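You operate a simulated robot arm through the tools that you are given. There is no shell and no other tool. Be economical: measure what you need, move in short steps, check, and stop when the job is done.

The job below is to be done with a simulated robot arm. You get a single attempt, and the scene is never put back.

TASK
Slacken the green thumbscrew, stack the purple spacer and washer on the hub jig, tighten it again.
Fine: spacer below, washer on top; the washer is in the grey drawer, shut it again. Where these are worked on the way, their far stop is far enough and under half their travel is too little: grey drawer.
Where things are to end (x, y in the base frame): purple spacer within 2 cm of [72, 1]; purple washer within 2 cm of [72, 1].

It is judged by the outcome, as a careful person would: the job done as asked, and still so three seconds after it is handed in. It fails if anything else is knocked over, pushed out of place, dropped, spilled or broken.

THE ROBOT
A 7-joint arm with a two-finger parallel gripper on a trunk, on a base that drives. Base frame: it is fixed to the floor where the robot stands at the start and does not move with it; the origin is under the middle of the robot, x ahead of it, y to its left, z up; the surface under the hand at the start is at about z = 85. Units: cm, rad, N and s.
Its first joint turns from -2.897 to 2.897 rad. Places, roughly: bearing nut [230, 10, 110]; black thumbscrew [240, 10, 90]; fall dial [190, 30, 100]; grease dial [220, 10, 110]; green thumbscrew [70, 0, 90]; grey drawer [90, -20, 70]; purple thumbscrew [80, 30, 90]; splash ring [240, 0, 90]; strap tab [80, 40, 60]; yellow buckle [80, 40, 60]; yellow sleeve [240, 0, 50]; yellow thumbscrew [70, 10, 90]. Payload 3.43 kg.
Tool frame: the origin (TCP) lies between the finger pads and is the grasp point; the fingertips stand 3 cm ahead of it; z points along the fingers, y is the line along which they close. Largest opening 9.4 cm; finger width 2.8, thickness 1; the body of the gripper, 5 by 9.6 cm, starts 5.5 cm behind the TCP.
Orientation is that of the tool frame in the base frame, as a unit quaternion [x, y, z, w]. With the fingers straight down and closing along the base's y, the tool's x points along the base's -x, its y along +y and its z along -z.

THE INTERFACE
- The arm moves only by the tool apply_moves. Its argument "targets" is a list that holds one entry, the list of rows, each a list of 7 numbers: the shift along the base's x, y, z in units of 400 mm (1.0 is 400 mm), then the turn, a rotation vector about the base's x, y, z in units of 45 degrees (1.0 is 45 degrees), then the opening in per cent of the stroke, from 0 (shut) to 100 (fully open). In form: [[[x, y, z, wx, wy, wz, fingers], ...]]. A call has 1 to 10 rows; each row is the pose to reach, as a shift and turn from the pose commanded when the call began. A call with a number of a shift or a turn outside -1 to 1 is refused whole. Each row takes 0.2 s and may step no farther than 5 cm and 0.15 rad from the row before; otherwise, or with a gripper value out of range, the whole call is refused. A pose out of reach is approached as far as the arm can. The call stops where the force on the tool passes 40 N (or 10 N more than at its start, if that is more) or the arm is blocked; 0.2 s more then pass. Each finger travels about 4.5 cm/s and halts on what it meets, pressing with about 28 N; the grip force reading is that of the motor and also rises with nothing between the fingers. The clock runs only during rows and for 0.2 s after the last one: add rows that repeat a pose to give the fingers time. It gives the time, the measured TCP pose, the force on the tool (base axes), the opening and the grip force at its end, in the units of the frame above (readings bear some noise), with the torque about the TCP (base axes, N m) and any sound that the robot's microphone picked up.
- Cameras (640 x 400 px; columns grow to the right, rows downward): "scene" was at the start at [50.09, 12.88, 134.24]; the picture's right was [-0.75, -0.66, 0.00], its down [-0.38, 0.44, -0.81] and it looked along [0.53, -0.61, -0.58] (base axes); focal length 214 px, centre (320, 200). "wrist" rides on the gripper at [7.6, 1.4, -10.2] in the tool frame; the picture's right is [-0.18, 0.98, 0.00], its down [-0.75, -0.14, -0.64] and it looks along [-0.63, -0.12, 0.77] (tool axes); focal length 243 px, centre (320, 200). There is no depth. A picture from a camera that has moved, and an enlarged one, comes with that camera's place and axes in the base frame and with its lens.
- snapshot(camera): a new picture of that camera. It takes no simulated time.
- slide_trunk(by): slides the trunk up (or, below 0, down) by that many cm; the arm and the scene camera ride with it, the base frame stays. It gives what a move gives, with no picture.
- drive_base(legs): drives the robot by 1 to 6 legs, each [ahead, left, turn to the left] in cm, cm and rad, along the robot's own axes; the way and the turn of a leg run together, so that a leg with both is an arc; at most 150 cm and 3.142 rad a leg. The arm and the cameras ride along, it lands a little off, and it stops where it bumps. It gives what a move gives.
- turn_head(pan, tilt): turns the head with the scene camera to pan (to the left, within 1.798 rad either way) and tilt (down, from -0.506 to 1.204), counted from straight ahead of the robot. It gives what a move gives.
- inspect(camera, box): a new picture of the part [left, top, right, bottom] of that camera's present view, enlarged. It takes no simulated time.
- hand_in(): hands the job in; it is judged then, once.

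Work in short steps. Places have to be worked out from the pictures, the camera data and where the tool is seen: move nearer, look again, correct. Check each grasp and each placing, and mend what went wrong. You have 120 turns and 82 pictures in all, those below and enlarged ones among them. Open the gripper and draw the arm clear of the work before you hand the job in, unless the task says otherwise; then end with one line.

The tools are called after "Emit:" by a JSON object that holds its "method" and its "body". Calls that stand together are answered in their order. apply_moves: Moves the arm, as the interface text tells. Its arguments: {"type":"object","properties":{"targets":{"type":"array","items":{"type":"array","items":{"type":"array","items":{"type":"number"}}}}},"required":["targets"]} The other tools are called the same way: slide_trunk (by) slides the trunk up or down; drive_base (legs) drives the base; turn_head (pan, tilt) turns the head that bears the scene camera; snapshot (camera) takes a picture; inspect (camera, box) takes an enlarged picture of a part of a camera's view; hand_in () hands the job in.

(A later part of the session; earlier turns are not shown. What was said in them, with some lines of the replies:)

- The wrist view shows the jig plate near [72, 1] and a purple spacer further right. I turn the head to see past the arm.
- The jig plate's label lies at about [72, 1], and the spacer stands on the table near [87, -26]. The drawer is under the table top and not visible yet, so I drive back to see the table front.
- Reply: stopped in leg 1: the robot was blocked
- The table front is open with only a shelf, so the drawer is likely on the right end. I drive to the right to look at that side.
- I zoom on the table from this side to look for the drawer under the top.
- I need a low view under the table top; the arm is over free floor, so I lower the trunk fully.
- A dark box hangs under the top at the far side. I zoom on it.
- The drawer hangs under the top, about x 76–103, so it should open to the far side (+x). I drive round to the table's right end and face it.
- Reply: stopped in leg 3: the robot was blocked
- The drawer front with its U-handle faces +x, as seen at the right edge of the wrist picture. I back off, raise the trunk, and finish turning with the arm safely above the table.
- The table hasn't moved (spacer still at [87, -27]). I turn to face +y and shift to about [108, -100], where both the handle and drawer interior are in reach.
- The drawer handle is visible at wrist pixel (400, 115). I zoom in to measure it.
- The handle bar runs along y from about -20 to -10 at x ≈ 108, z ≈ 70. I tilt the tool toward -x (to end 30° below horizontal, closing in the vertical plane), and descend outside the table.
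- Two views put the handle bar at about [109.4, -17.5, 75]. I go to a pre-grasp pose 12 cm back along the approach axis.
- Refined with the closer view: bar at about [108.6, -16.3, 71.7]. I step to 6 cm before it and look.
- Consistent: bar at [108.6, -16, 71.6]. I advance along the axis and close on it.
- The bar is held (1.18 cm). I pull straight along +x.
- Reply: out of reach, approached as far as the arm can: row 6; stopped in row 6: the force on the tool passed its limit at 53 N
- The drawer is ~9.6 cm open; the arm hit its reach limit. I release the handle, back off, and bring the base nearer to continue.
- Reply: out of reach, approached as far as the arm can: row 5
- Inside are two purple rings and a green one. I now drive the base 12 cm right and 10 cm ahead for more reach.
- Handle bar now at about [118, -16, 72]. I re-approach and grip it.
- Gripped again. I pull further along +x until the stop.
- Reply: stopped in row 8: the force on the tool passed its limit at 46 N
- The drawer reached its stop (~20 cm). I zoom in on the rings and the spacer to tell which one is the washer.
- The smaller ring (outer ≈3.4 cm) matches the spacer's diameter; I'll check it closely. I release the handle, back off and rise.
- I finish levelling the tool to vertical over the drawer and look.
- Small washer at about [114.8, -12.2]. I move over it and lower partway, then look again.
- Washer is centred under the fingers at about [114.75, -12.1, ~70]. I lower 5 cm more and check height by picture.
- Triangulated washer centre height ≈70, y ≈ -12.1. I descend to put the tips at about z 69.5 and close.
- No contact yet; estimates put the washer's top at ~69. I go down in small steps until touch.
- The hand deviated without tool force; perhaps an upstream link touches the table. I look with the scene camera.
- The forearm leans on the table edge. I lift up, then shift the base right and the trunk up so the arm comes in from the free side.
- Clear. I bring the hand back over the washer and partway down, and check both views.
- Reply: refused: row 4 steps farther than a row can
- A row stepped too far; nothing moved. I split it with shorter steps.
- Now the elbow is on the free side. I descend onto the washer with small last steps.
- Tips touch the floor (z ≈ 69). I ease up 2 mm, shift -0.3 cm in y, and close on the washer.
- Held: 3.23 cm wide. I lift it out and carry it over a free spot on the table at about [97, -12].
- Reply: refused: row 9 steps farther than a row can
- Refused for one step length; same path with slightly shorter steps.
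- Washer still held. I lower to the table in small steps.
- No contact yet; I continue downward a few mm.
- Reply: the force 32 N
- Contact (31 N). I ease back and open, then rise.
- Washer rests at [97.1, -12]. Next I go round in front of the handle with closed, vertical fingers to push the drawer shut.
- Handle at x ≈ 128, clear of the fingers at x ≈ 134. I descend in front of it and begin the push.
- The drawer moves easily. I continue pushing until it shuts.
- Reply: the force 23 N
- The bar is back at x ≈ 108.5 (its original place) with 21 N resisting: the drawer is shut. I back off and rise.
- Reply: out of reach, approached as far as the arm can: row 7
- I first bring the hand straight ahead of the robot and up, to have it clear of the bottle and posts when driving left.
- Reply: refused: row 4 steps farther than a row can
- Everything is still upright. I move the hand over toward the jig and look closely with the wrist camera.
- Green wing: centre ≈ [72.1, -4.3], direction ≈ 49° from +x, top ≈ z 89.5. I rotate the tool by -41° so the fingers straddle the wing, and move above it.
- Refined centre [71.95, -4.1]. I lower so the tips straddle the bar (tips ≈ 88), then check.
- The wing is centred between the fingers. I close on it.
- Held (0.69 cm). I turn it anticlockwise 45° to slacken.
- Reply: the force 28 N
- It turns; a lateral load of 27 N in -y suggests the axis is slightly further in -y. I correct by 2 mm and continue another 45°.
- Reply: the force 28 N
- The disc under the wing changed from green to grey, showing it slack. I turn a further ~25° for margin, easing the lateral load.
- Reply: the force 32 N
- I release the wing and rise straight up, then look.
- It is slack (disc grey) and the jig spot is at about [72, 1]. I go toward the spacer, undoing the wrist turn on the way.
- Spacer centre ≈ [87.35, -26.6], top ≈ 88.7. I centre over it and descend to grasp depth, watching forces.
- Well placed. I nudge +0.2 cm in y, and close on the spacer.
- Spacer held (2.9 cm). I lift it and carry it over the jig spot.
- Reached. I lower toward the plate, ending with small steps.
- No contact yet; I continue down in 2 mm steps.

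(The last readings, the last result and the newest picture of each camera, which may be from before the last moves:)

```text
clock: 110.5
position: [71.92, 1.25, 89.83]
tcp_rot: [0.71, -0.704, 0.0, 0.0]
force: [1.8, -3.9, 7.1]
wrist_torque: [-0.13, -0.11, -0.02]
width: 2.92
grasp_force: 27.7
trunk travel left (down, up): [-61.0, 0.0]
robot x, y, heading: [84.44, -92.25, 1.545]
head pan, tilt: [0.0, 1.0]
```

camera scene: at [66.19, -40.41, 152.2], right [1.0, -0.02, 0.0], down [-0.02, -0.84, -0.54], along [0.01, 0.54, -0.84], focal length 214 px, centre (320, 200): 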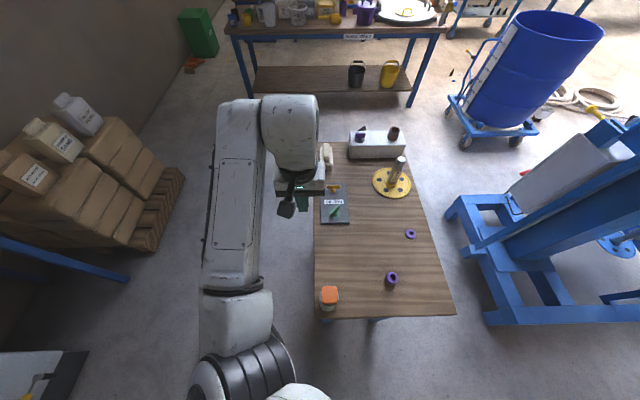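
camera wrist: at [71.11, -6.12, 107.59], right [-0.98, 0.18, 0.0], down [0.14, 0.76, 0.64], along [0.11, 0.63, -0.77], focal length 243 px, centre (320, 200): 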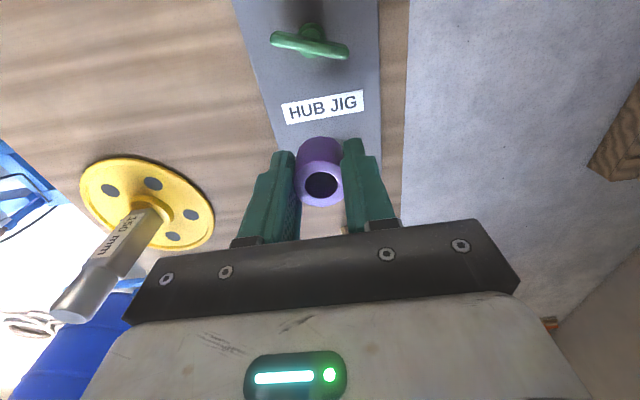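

Contact. I open and rise straight up, then check that the spacer stands.

Emit:
{"method": "apply_moves", "body": {"targets": [[[0, 0, 0.002, 0, 0, 0, 35], [0, 0, 0.002, 0, 0, 0, 55], [0, 0, 0.002, 0, 0, 0, 55], [0, 0, 0.1, 0, 0, 0, 55], [0, 0, 0.2, 0, 0, 0, 55], [0, -0.05, 0.3, 0, 0, 0, 60]]]}}

Emit:
{"method": "inspect", "body": {"camera": "wrist", "box": [180, 0, 460, 220]}}

```text
clock: 111.9
position: [71.84, -0.91, 101.61]
tcp_rot: [0.71, -0.704, 0.002, 0.002]
force: [-0.1, 0.1, -0.2]
wrist_torque: [0.0, -0.02, -0.01]
width: 5.63
grasp_force: 0.0
trunk travel left (down, up): [-61.0, 0.0]
robot x, y, heading: [84.33, -91.73, 1.55]
head pan, tilt: [0.0, 1.0]
```

```text
1.82 times, centred on (320, 110) of wrist
camera zoom: at [70.66, -8.39, 111.93], right [-0.98, 0.18, 0.0], down [0.13, 0.76, 0.64], along [0.11, 0.63, -0.77], focal length 441 px, centre (320, 364)
```

zoom: 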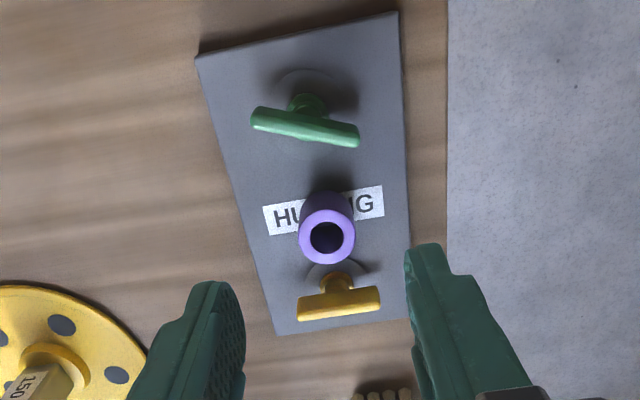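

Spacer stands at about [72, 1.2], top ≈ 89.9. Next the washer at [97.1, -12].

Emit:
{"method": "apply_moves", "body": {"targets": [[[0.09, -0.06, 0, 0, 0, 0, 60], [0.18, -0.12, 0, 0, 0, 0, 60], [0.27, -0.18, 0, 0, 0, 0, 60], [0.36, -0.24, 0, 0, 0, 0, 60], [0.45, -0.29, 0, 0, 0, 0, 60], [0.54, -0.31, 0, 0, 0, 0, 60], [0.632, -0.31, -0.02, 0, 0, 0, 60], [0.632, -0.3, -0.12, 0, 0, 0, 60], [0.632, -0.28, -0.2, 0, 0, 0, 60]]]}}

Emit:
{"method": "inspect", "body": {"camera": "wrist", "box": [200, 60, 440, 240]}}

```text
clock: 113.9
position: [97.54, -12.12, 93.69]
tcp_rot: [0.711, -0.704, 0.0, 0.002]
force: [-0.3, -0.6, -0.2]
wrist_torque: [0.01, 0.03, 0.01]
width: 5.6
grasp_force: 0.1
trunk travel left (down, up): [-61.0, 0.0]
robot x, y, heading: [84.82, -91.81, 1.55]
head pan, tilt: [0.0, 1.0]
```

```text
2.22 times, centred on (320, 150) of wrist
camera zoom: at [96.26, -19.71, 103.88], right [-0.98, 0.18, 0.0], down [0.14, 0.76, 0.64], along [0.11, 0.63, -0.77], focal length 539 px, centre (320, 311)
```

zoom: 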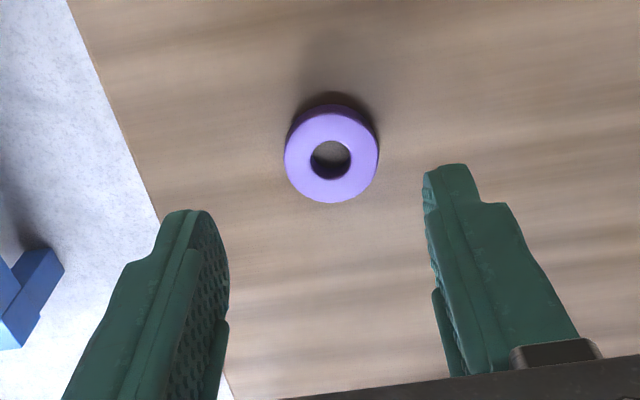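

Washer at [97.2, -11.9]. I descend and grip it.

Emit:
{"method": "apply_moves", "body": {"targets": [[[-0.008, 0.003, -0.08, 0, 0, 0, 60], [-0.008, 0.003, -0.12, 0, 0, 0, 60], [-0.008, 0.003, -0.137, 0, 0, 0, 60], [-0.008, 0.003, -0.137, 0, 0, 0, 60], [-0.008, 0.003, -0.137, 0, 0, 0, 30], [-0.008, 0.003, -0.137, 0, 0, 0, 0], [-0.008, 0.003, -0.137, 0, 0, 0, 0], [-0.008, 0.003, -0.137, 0, 0, 0, 0], [-0.008, 0.003, -0.137, 0, 0, 0, 0]]]}}

```text
clock: 115.9
position: [96.99, -12.04, 88.25]
tcp_rot: [0.71, -0.704, 0.001, 0.003]
force: [-0.1, 0.8, 0.6]
wrist_torque: [0.02, 0.0, 0.02]
width: 3.21
grasp_force: 28.2
trunk travel left (down, up): [-61.0, 0.0]
robot x, y, heading: [84.62, -92.05, 1.545]
head pan, tilt: [0.0, 1.0]
```

Washer held (3.21 cm). I lift and carry it over the spacer.

Emit:
{"method": "apply_moves", "body": {"targets": [[[0, 0, 0.1, 0, 0, 0, 0], [0, 0, 0.21, 0, 0, 0, 0], [-0.05, 0.03, 0.31, 0, 0, 0, 0], [-0.15, 0.08, 0.31, 0, 0, 0, 0], [-0.25, 0.13, 0.31, 0, 0, 0, 0], [-0.35, 0.18, 0.31, 0, 0, 0, 0], [-0.45, 0.23, 0.31, 0, 0, 0, 0], [-0.55, 0.28, 0.31, 0, 0, 0, 0], [-0.626, 0.328, 0.31, 0, 0, 0, 0], [-0.626, 0.328, 0.25, 0, 0, 0, 0]]]}}

Emit:
{"method": "snapshot", "body": {"camera": "wrist"}}

```text
clock: 118.1
position: [71.76, 1.28, 98.38]
tcp_rot: [0.71, -0.705, 0.002, 0.001]
force: [-0.9, 0.9, -0.7]
wrist_torque: [0.01, 0.02, 0.0]
width: 3.25
grasp_force: 27.7
trunk travel left (down, up): [-61.0, 0.0]
robot x, y, heading: [84.44, -92.01, 1.544]
head pan, tilt: [0.0, 1.0]
```

```text
14 pictures are left
camera wrist: at [70.53, -6.21, 108.63], right [-0.98, 0.18, 0.0], down [0.14, 0.76, 0.64], along [0.11, 0.63, -0.77], focal length 243 px, centre (320, 200)
```

wrist: 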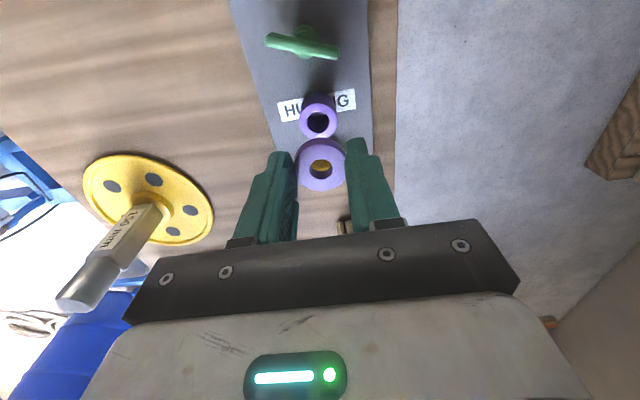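

The washer seems ~0.4 cm ahead in y of the spacer. I shift back 0.35 cm, lower to just above the spacer and compare.

Emit:
{"method": "apply_moves", "body": {"targets": [[[0.003, -0.009, -0.05, 0, 0, 0, 0], [0.003, -0.009, -0.09, 0, 0, 0, 0], [0.003, -0.009, -0.105, 0, 0, 0, 0], [0.003, -0.009, -0.105, 0, 0, 0, 0]]]}}

Emit:
{"method": "inspect", "body": {"camera": "wrist", "box": [240, 80, 400, 220]}}

```text
clock: 119.1
position: [72.0, 0.84, 93.98]
tcp_rot: [0.71, -0.705, 0.001, 0.002]
force: [0.1, 0.6, 0.7]
wrist_torque: [-0.02, -0.01, 0.0]
width: 3.24
grasp_force: 28.3
trunk travel left (down, up): [-61.0, 0.0]
robot x, y, heading: [84.27, -92.32, 1.548]
head pan, tilt: [0.0, 1.0]
```

```text
2.86 times, centred on (320, 150) of wrist
camera zoom: at [70.77, -6.66, 104.26], right [-0.98, 0.18, 0.0], down [0.14, 0.76, 0.64], along [0.11, 0.63, -0.77], focal length 693 px, centre (320, 343)
```

zoom: 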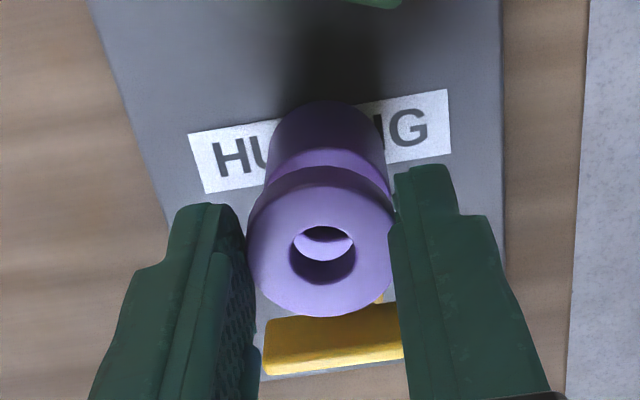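

Now nearly aligned (washer ~0.2 cm ahead). I correct slightly and lower in small steps to contact.

Emit:
{"method": "apply_moves", "body": {"targets": [[[-0.002, -0.004, -0.006, 0, 0, 0, 0], [-0.002, -0.004, -0.012, 0, 0, 0, 0], [-0.002, -0.004, -0.018, 0, 0, 0, 0]]]}}

```text
clock: 119.9
position: [71.86, 0.64, 93.32]
tcp_rot: [0.71, -0.704, 0.001, 0.002]
force: [0.0, 0.2, -0.7]
wrist_torque: [-0.02, -0.02, 0.01]
width: 3.25
grasp_force: 27.9
trunk travel left (down, up): [-61.0, 0.0]
robot x, y, heading: [84.61, -92.01, 1.552]
head pan, tilt: [0.0, 1.0]
```

No contact yet; a few more 1.5 mm steps.

Emit:
{"method": "apply_moves", "body": {"targets": [[[0, 0, -0.004, 0, 0, 0, 0], [0, 0, -0.008, 0, 0, 0, 0], [0, 0, -0.011, 0, 0, 0, 0]]]}}

```text
clock: 120.7
position: [71.82, 0.62, 92.89]
tcp_rot: [0.71, -0.704, 0.002, 0.002]
force: [0.6, 1.0, -0.3]
wrist_torque: [0.04, -0.02, -0.03]
width: 3.25
grasp_force: 27.8
trunk travel left (down, up): [-61.0, 0.0]
robot x, y, heading: [84.55, -91.54, 1.546]
head pan, tilt: [0.0, 1.0]
```

Emit:
{"method": "apply_moves", "body": {"targets": [[[0, 0, -0.004, 0, 0, 0, 0], [0, 0, -0.008, 0, 0, 0, 0]]]}}

Emit:
{"method": "inspect", "body": {"camera": "wrist", "box": [240, 80, 400, 220]}}

```text
clock: 121.3
position: [71.68, 0.63, 92.55]
tcp_rot: [0.71, -0.704, 0.002, 0.003]
force: [-0.7, 0.7, -1.1]
wrist_torque: [0.03, 0.03, 0.03]
width: 3.24
grasp_force: 27.6
trunk travel left (down, up): [-61.0, 0.0]
robot x, y, heading: [84.74, -92.12, 1.545]
head pan, tilt: [0.0, 1.0]
```

```text
2.86 times, centred on (320, 150) of wrist
camera zoom: at [70.6, -6.88, 102.8], right [-0.98, 0.18, 0.0], down [0.14, 0.76, 0.64], along [0.11, 0.63, -0.77], focal length 693 px, centre (320, 343)
```

zoom: 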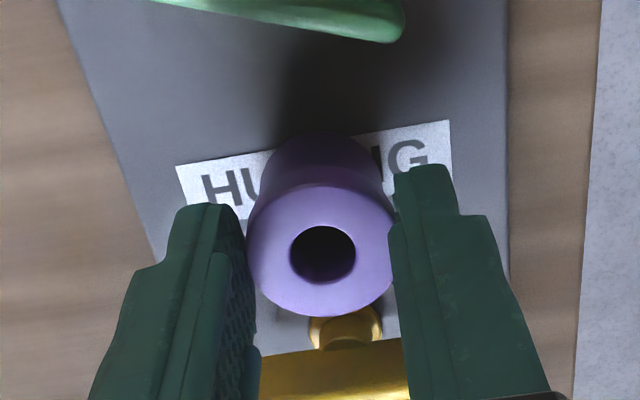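

Very close and aligned. I continue 1–2 mm steps to contact.

Emit:
{"method": "apply_moves", "body": {"targets": [[[0.002, 0, -0.004, 0, 0, 0, 0], [0.003, 0, -0.008, 0, 0, 0, 0]]]}}

```text
clock: 121.9
position: [72.02, 0.76, 92.43]
tcp_rot: [0.711, -0.704, 0.001, 0.002]
force: [-1.5, -2.1, 7.1]
wrist_torque: [-0.02, 0.09, 0.02]
width: 3.26
grasp_force: 28.3
trunk travel left (down, up): [-61.0, 0.0]
robot x, y, heading: [84.39, -92.14, 1.546]
head pan, tilt: [0.0, 1.0]
```

Contact (7 N). I open gently and rise, then look.

Emit:
{"method": "apply_moves", "body": {"targets": [[[0, 0, 0, 0, 0, 0, 36], [0, 0, 0, 0, 0, 0, 45], [0, 0, 0, 0, 0, 0, 52], [0, 0, 0, 0, 0, 0, 55], [0, 0, 0.06, 0, 0, 0, 55], [0, 0, 0.16, 0, 0, 0, 55], [0, -0.06, 0.26, 0, 0, 0, 55]]]}}

Emit:
{"method": "inspect", "body": {"camera": "wrist", "box": [180, 0, 460, 220]}}

```text
clock: 123.5
position: [71.96, -1.95, 102.57]
tcp_rot: [0.71, -0.704, 0.002, 0.003]
force: [0.3, -0.7, 0.4]
wrist_torque: [0.04, 0.02, -0.01]
width: 5.15
grasp_force: 0.0
trunk travel left (down, up): [-61.0, 0.0]
robot x, y, heading: [84.23, -92.05, 1.544]
head pan, tilt: [0.0, 1.0]
```

```text
1.82 times, centred on (320, 110) of wrist
camera zoom: at [70.67, -9.43, 112.81], right [-0.98, 0.18, 0.0], down [0.14, 0.76, 0.64], along [0.11, 0.63, -0.77], focal length 441 px, centre (320, 364)
```

zoom: 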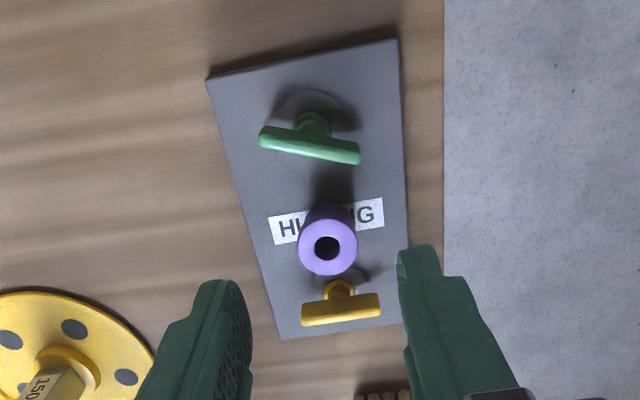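

The washer sits centred on the spacer. Now I rotate the wrist back to the wing's present angle above the green thumbscrew, with a narrow opening to stay clear of the stack.

Emit:
{"method": "apply_moves", "body": {"targets": [[[0, -0.01, 0, 0, 0, 0.17, 50], [0.002, -0.02, 0, 0, 0, 0.34, 45], [0.004, -0.03, 0, 0, 0, 0.51, 40], [0.006, -0.04, 0, 0, 0, 0.68, 30], [0.008, -0.05, 0, 0, 0, 0.84, 25], [0.0085, -0.0525, 0, 0, 0, 1.0, 25]]]}}

Emit:
{"method": "apply_moves", "body": {"targets": [[[0, 0, 0, 0, 0, 0.17, 25], [0, 0, 0, 0, 0, 0.34, 25], [0, 0, 0, 0, 0, 0.53, 25], [0, 0, -0.05, 0, 0, 0.53, 25], [0, 0, -0.1, 0, 0, 0.53, 25], [0, 0, -0.1, 0, 0, 0.53, 25]]]}}

Emit:
{"method": "inspect", "body": {"camera": "wrist", "box": [180, 20, 460, 240]}}

```text
clock: 124.9
position: [72.3, -3.84, 102.64]
tcp_rot: [0.926, -0.377, 0.002, 0.001]
force: [-0.1, -0.8, -0.4]
wrist_torque: [0.03, 0.0, 0.02]
width: 2.34
grasp_force: 0.1
trunk travel left (down, up): [-61.0, 0.0]
robot x, y, heading: [84.55, -92.39, 1.55]
head pan, tilt: [0.0, 1.0]
```

```text
clock: 126.3
position: [72.39, -3.78, 98.55]
tcp_rot: [0.984, -0.179, 0.002, 0.002]
force: [0.2, -0.3, 0.2]
wrist_torque: [-0.02, -0.01, 0.01]
width: 2.35
grasp_force: 0.1
trunk travel left (down, up): [-61.0, 0.0]
robot x, y, heading: [84.61, -92.36, 1.543]
head pan, tilt: [0.0, 1.0]
```

```text
1.82 times, centred on (320, 130) of wrist
camera zoom: at [79.02, -7.7, 108.82], right [-0.52, -0.85, 0.0], down [-0.66, 0.4, 0.64], along [-0.55, 0.33, -0.77], focal length 441 px, centre (320, 327)
```

zoom: 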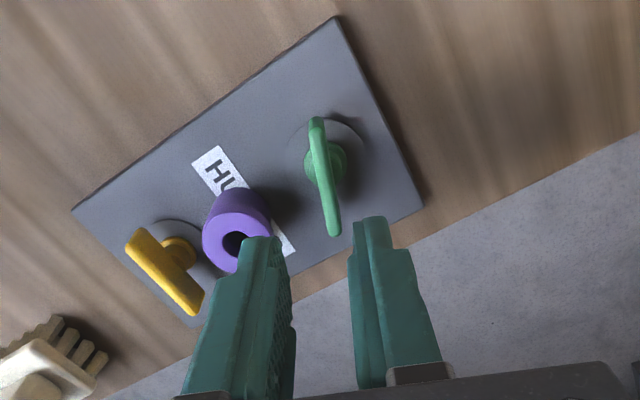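

Bar centre ≈ [72.5, -4.15]. I shift -0.3 cm in y, descend around the bar.

Emit:
{"method": "apply_moves", "body": {"targets": [[[0.002, -0.0075, -0.06, 0, 0, 0, 25], [0.002, -0.0075, -0.12, 0, 0, 0, 25], [0.002, -0.0075, -0.16, 0, 0, 0, 25], [0.002, -0.0075, -0.184, 0, 0, 0, 25], [0.002, -0.0075, -0.184, 0, 0, 0, 25]]]}}

Emit:
{"method": "inspect", "body": {"camera": "wrist", "box": [200, 60, 440, 240]}}

```text
clock: 127.5
position: [72.38, -4.23, 91.18]
tcp_rot: [0.984, -0.18, 0.003, 0.002]
force: [-0.9, 1.0, -1.1]
wrist_torque: [0.0, 0.0, 0.02]
width: 2.35
grasp_force: 0.3
trunk travel left (down, up): [-61.0, 0.0]
robot x, y, heading: [84.45, -91.97, 1.546]
head pan, tilt: [0.0, 1.0]
```

```text
2.22 times, centred on (320, 150) of wrist
camera zoom: at [79.15, -8.11, 101.49], right [-0.52, -0.85, 0.0], down [-0.66, 0.4, 0.64], along [-0.55, 0.33, -0.77], focal length 539 px, centre (320, 311)
```

zoom: 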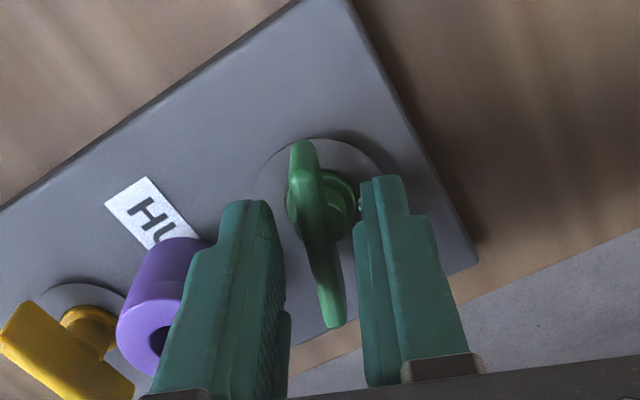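

The bar lies between the fingers. I close and start turning clockwise.

Emit:
{"method": "apply_moves", "body": {"targets": [[[0, 0, 0, 0, 0, 0, 10], [0, 0, 0, 0, 0, 0, 0], [0, 0, 0, 0, 0, 0, 0], [0, 0, 0, 0, 0, 0, 0], [0, 0, 0, 0, 0, -0.17, 0], [0, 0, 0, 0, 0, -0.34, 0], [0, 0, 0, 0, 0, -0.51, 0], [0, 0, 0, 0, 0, -0.68, 0], [0, 0, 0, 0, 0, -0.84, 0], [0, 0, 0, 0, 0, -1.0, 0]]]}}

```text
clock: 129.7
position: [72.24, -4.37, 91.25]
tcp_rot: [0.841, -0.541, 0.002, 0.004]
force: [-10.0, -17.8, 4.8]
wrist_torque: [0.0, 0.29, 0.08]
width: 0.69
grasp_force: 41.3
trunk travel left (down, up): [-61.0, 0.0]
robot x, y, heading: [84.26, -91.95, 1.544]
head pan, tilt: [0.0, 1.0]
```

Gripped and turning; I follow the lateral load a little and turn another 45°.

Emit:
{"method": "apply_moves", "body": {"targets": [[[-0.002, -0.003, 0, 0, 0, -0.17, 0], [-0.003, -0.003, 0, 0, 0, -0.34, 0], [-0.004, -0.002, 0, 0, 0, -0.51, 0], [-0.005, 0, 0, 0, 0, -0.68, 0], [-0.005, 0, 0, 0, 0, -0.84, 0], [-0.005, 0, 0, 0, 0, -1.0, 0]]]}}

```text
clock: 131.1
position: [71.83, -4.28, 91.24]
tcp_rot: [-0.569, 0.823, -0.001, -0.005]
force: [-26.8, -29.9, 6.8]
wrist_torque: [-0.79, 0.36, 0.09]
width: 0.66
grasp_force: 41.4
trunk travel left (down, up): [-61.0, 0.0]
robot x, y, heading: [84.63, -91.79, 1.55]
head pan, tilt: [0.0, 1.0]
```

Now 20° short of the starting angle. I relieve the side load and turn the rest plus a few degrees to seat it.

Emit:
{"method": "apply_moves", "body": {"targets": [[[-0.003, -0.005, 0, 0, 0, 0, 0], [-0.003, -0.005, 0, 0, 0, -0.15, 0], [-0.003, -0.004, 0, 0, 0, -0.3, 0], [-0.003, -0.003, 0, 0, 0, -0.45, 0], [-0.003, -0.003, 0, 0, 0, -0.53, 0]]]}}

Emit:
{"method": "inspect", "body": {"camera": "wrist", "box": [200, 60, 440, 240]}}

```text
clock: 132.3
position: [71.75, -4.2, 91.22]
tcp_rot: [-0.388, 0.922, 0.001, -0.004]
force: [-33.1, -0.6, -3.7]
wrist_torque: [0.36, -0.07, 0.11]
width: 0.71
grasp_force: 40.7
trunk travel left (down, up): [-61.0, 0.0]
robot x, y, heading: [84.1, -92.25, 1.549]
head pan, tilt: [0.0, 1.0]
```

```text
2.22 times, centred on (320, 150) of wrist
camera zoom: at [65.61, -8.61, 101.53], right [-0.57, 0.82, 0.0], down [0.63, 0.44, 0.64], along [0.52, 0.37, -0.77], focal length 539 px, centre (320, 311)
```

zoom: 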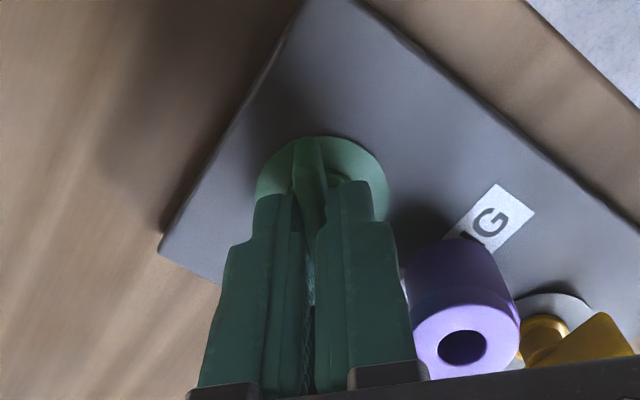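

The disc is green again: tightened. I relieve the load, open a little and rise clear.

Emit:
{"method": "apply_moves", "body": {"targets": [[[-0.004, 0, 0, 0, 0, 0, 0], [-0.004, 0, 0, 0, 0, 0, 15], [-0.004, 0, 0, 0, 0, 0, 22], [-0.004, 0, 0, 0, 0, 0, 22], [-0.004, 0, 0.08, 0, 0, 0, 22], [-0.004, 0, 0.18, 0, 0, 0, 22], [-0.004, 0, 0.28, 0, 0, 0, 22], [-0.004, -0.05, 0.37, 0, 0, 0, 40]]]}}

Emit:
{"method": "inspect", "body": {"camera": "wrist", "box": [180, 0, 460, 220]}}

```text
clock: 134.1
position: [72.25, -6.14, 106.01]
tcp_rot: [-0.385, 0.923, -0.002, -0.002]
force: [0.6, 0.0, 0.3]
wrist_torque: [0.0, 0.08, 0.01]
width: 3.76
grasp_force: 0.0
trunk travel left (down, up): [-61.0, 0.0]
robot x, y, heading: [84.58, -92.27, 1.545]
head pan, tilt: [0.0, 1.0]
```

```text
1.82 times, centred on (320, 110) of wrist
camera zoom: at [66.0, -10.58, 116.3], right [-0.57, 0.82, 0.0], down [0.63, 0.44, 0.64], along [0.52, 0.36, -0.77], focal length 441 px, centre (320, 364)
```

zoom: 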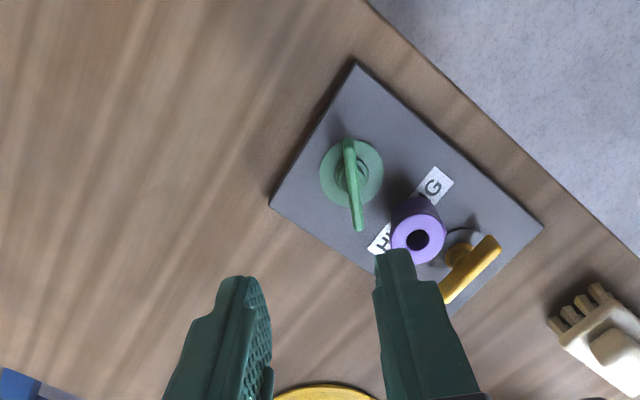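

All in order. I move the hand to x ≈ 90 and higher, clear of the bottle, before backing away.

Emit:
{"method": "apply_moves", "body": {"targets": [[[0.08, -0.02, 0.04, 0, 0, 0, 50], [0.17, -0.06, 0.08, 0, 0, 0, 50], [0.26, -0.1, 0.12, 0, 0, 0, 50], [0.35, -0.14, 0.15, 0, 0, 0, 50], [0.44, -0.18, 0.15, 0, 0, 0, 50]]]}}

```text
clock: 135.3
position: [89.6, -13.4, 112.11]
tcp_rot: [-0.387, 0.922, 0.001, -0.003]
force: [0.0, 0.9, -0.7]
wrist_torque: [0.0, 0.02, 0.03]
width: 4.71
grasp_force: 0.0
trunk travel left (down, up): [-61.0, 0.0]
robot x, y, heading: [84.85, -91.69, 1.552]
head pan, tilt: [0.0, 1.0]
```

Hand is clear; I drive back 30 cm and take a final overview.

Emit:
{"method": "drive_base", "body": {"legs": [[-30, 0, 0]]}}

Emit:
{"method": "turn_head", "body": {"pan": 0.0, "tilt": 0.8}}

Emit:
{"method": "snapshot", "body": {"camera": "scene"}}

```text
clock: 137.3
position: [88.45, -43.48, 112.08]
tcp_rot: [-0.389, 0.921, 0.0, -0.003]
force: [-0.2, 0.9, 0.3]
wrist_torque: [0.03, -0.02, 0.0]
width: 4.71
grasp_force: 0.1
trunk travel left (down, up): [-61.0, 0.0]
robot x, y, heading: [84.15, -122.07, 1.555]
head pan, tilt: [0.0, 1.0]
```

```text
clock: 138.1
position: [88.42, -43.49, 112.06]
tcp_rot: [-0.39, 0.921, 0.0, -0.003]
force: [0.2, 0.2, 0.6]
wrist_torque: [0.04, -0.01, 0.01]
width: 4.73
grasp_force: 0.1
trunk travel left (down, up): [-61.0, 0.0]
robot x, y, heading: [83.88, -122.12, 1.548]
head pan, tilt: [0.0, 0.799]
```

```text
6 pictures are left
camera scene: at [65.29, -69.49, 153.71], right [1.0, -0.01, 0.0], down [-0.01, -0.72, -0.7], along [0.01, 0.7, -0.72], focal length 214 px, centre (320, 200)
```

scene: 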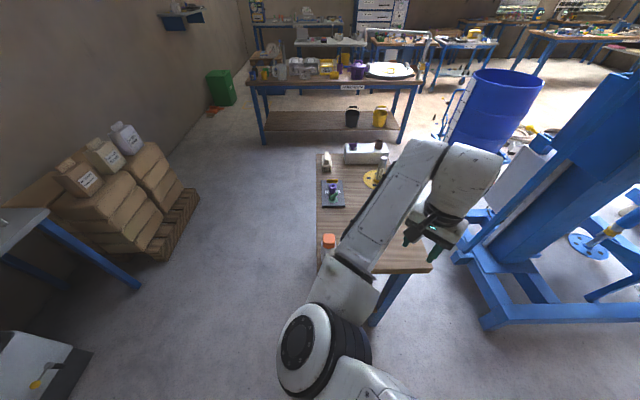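

Everything stands; I check with the wrist camera that the drawer has stayed shut.

Emit:
{"method": "snapshot", "body": {"camera": "wrist"}}

```text
5 pictures are left
camera wrist: at [82.29, -47.85, 122.31], right [-0.58, 0.82, 0.0], down [0.63, 0.44, 0.64], along [0.52, 0.37, -0.77], focal length 243 px, centre (320, 200)
```

wrist: 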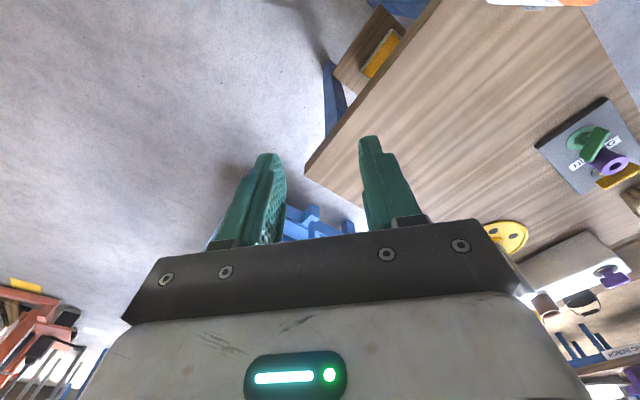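

The drawer front is hidden from here; I shift right for one check view.

Emit:
{"method": "drive_base", "body": {"legs": [[0, -38, 0]]}}

Emit:
{"method": "inspect", "body": {"camera": "wrist", "box": [280, 0, 640, 240]}}

```text
clock: 140.4
position: [126.33, -43.91, 111.97]
tcp_rot: [-0.389, 0.921, 0.0, -0.003]
force: [0.4, -0.5, 0.2]
wrist_torque: [-0.01, 0.0, -0.02]
width: 4.7
grasp_force: 0.1
trunk travel left (down, up): [-61.0, 0.0]
robot x, y, heading: [121.58, -122.38, 1.555]
head pan, tilt: [0.0, 0.799]
```

```text
1.67 times, centred on (460, 120) of wrist
camera zoom: at [120.21, -48.42, 122.31], right [-0.58, 0.82, 0.0], down [0.63, 0.44, 0.64], along [0.52, 0.37, -0.77], focal length 404 px, centre (87, 333)
```

zoom: 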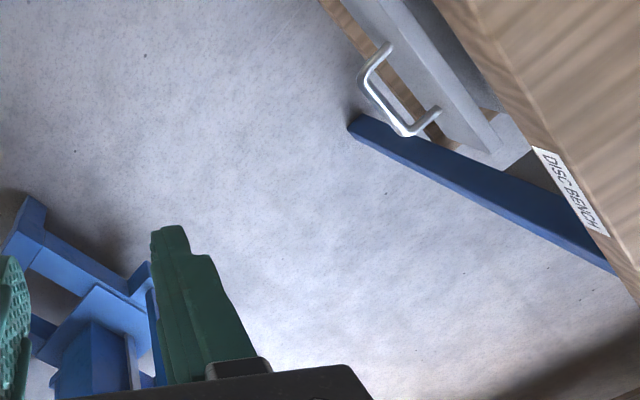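

The handle bar is at x ≈ 108.6, exactly its original shut position. The arm is clear, the gripper is open and the job is done, so I hand it in.

Emit:
{"method": "hand_in", "body": {}}

```text
The job is handed in.
```

The purple spacer is on the hub jig at about [72, 1] with the smaller purple ring from the drawer on top as the washer; the green thumbscrew was slackened first and is tight again, and the grey drawer is shut.
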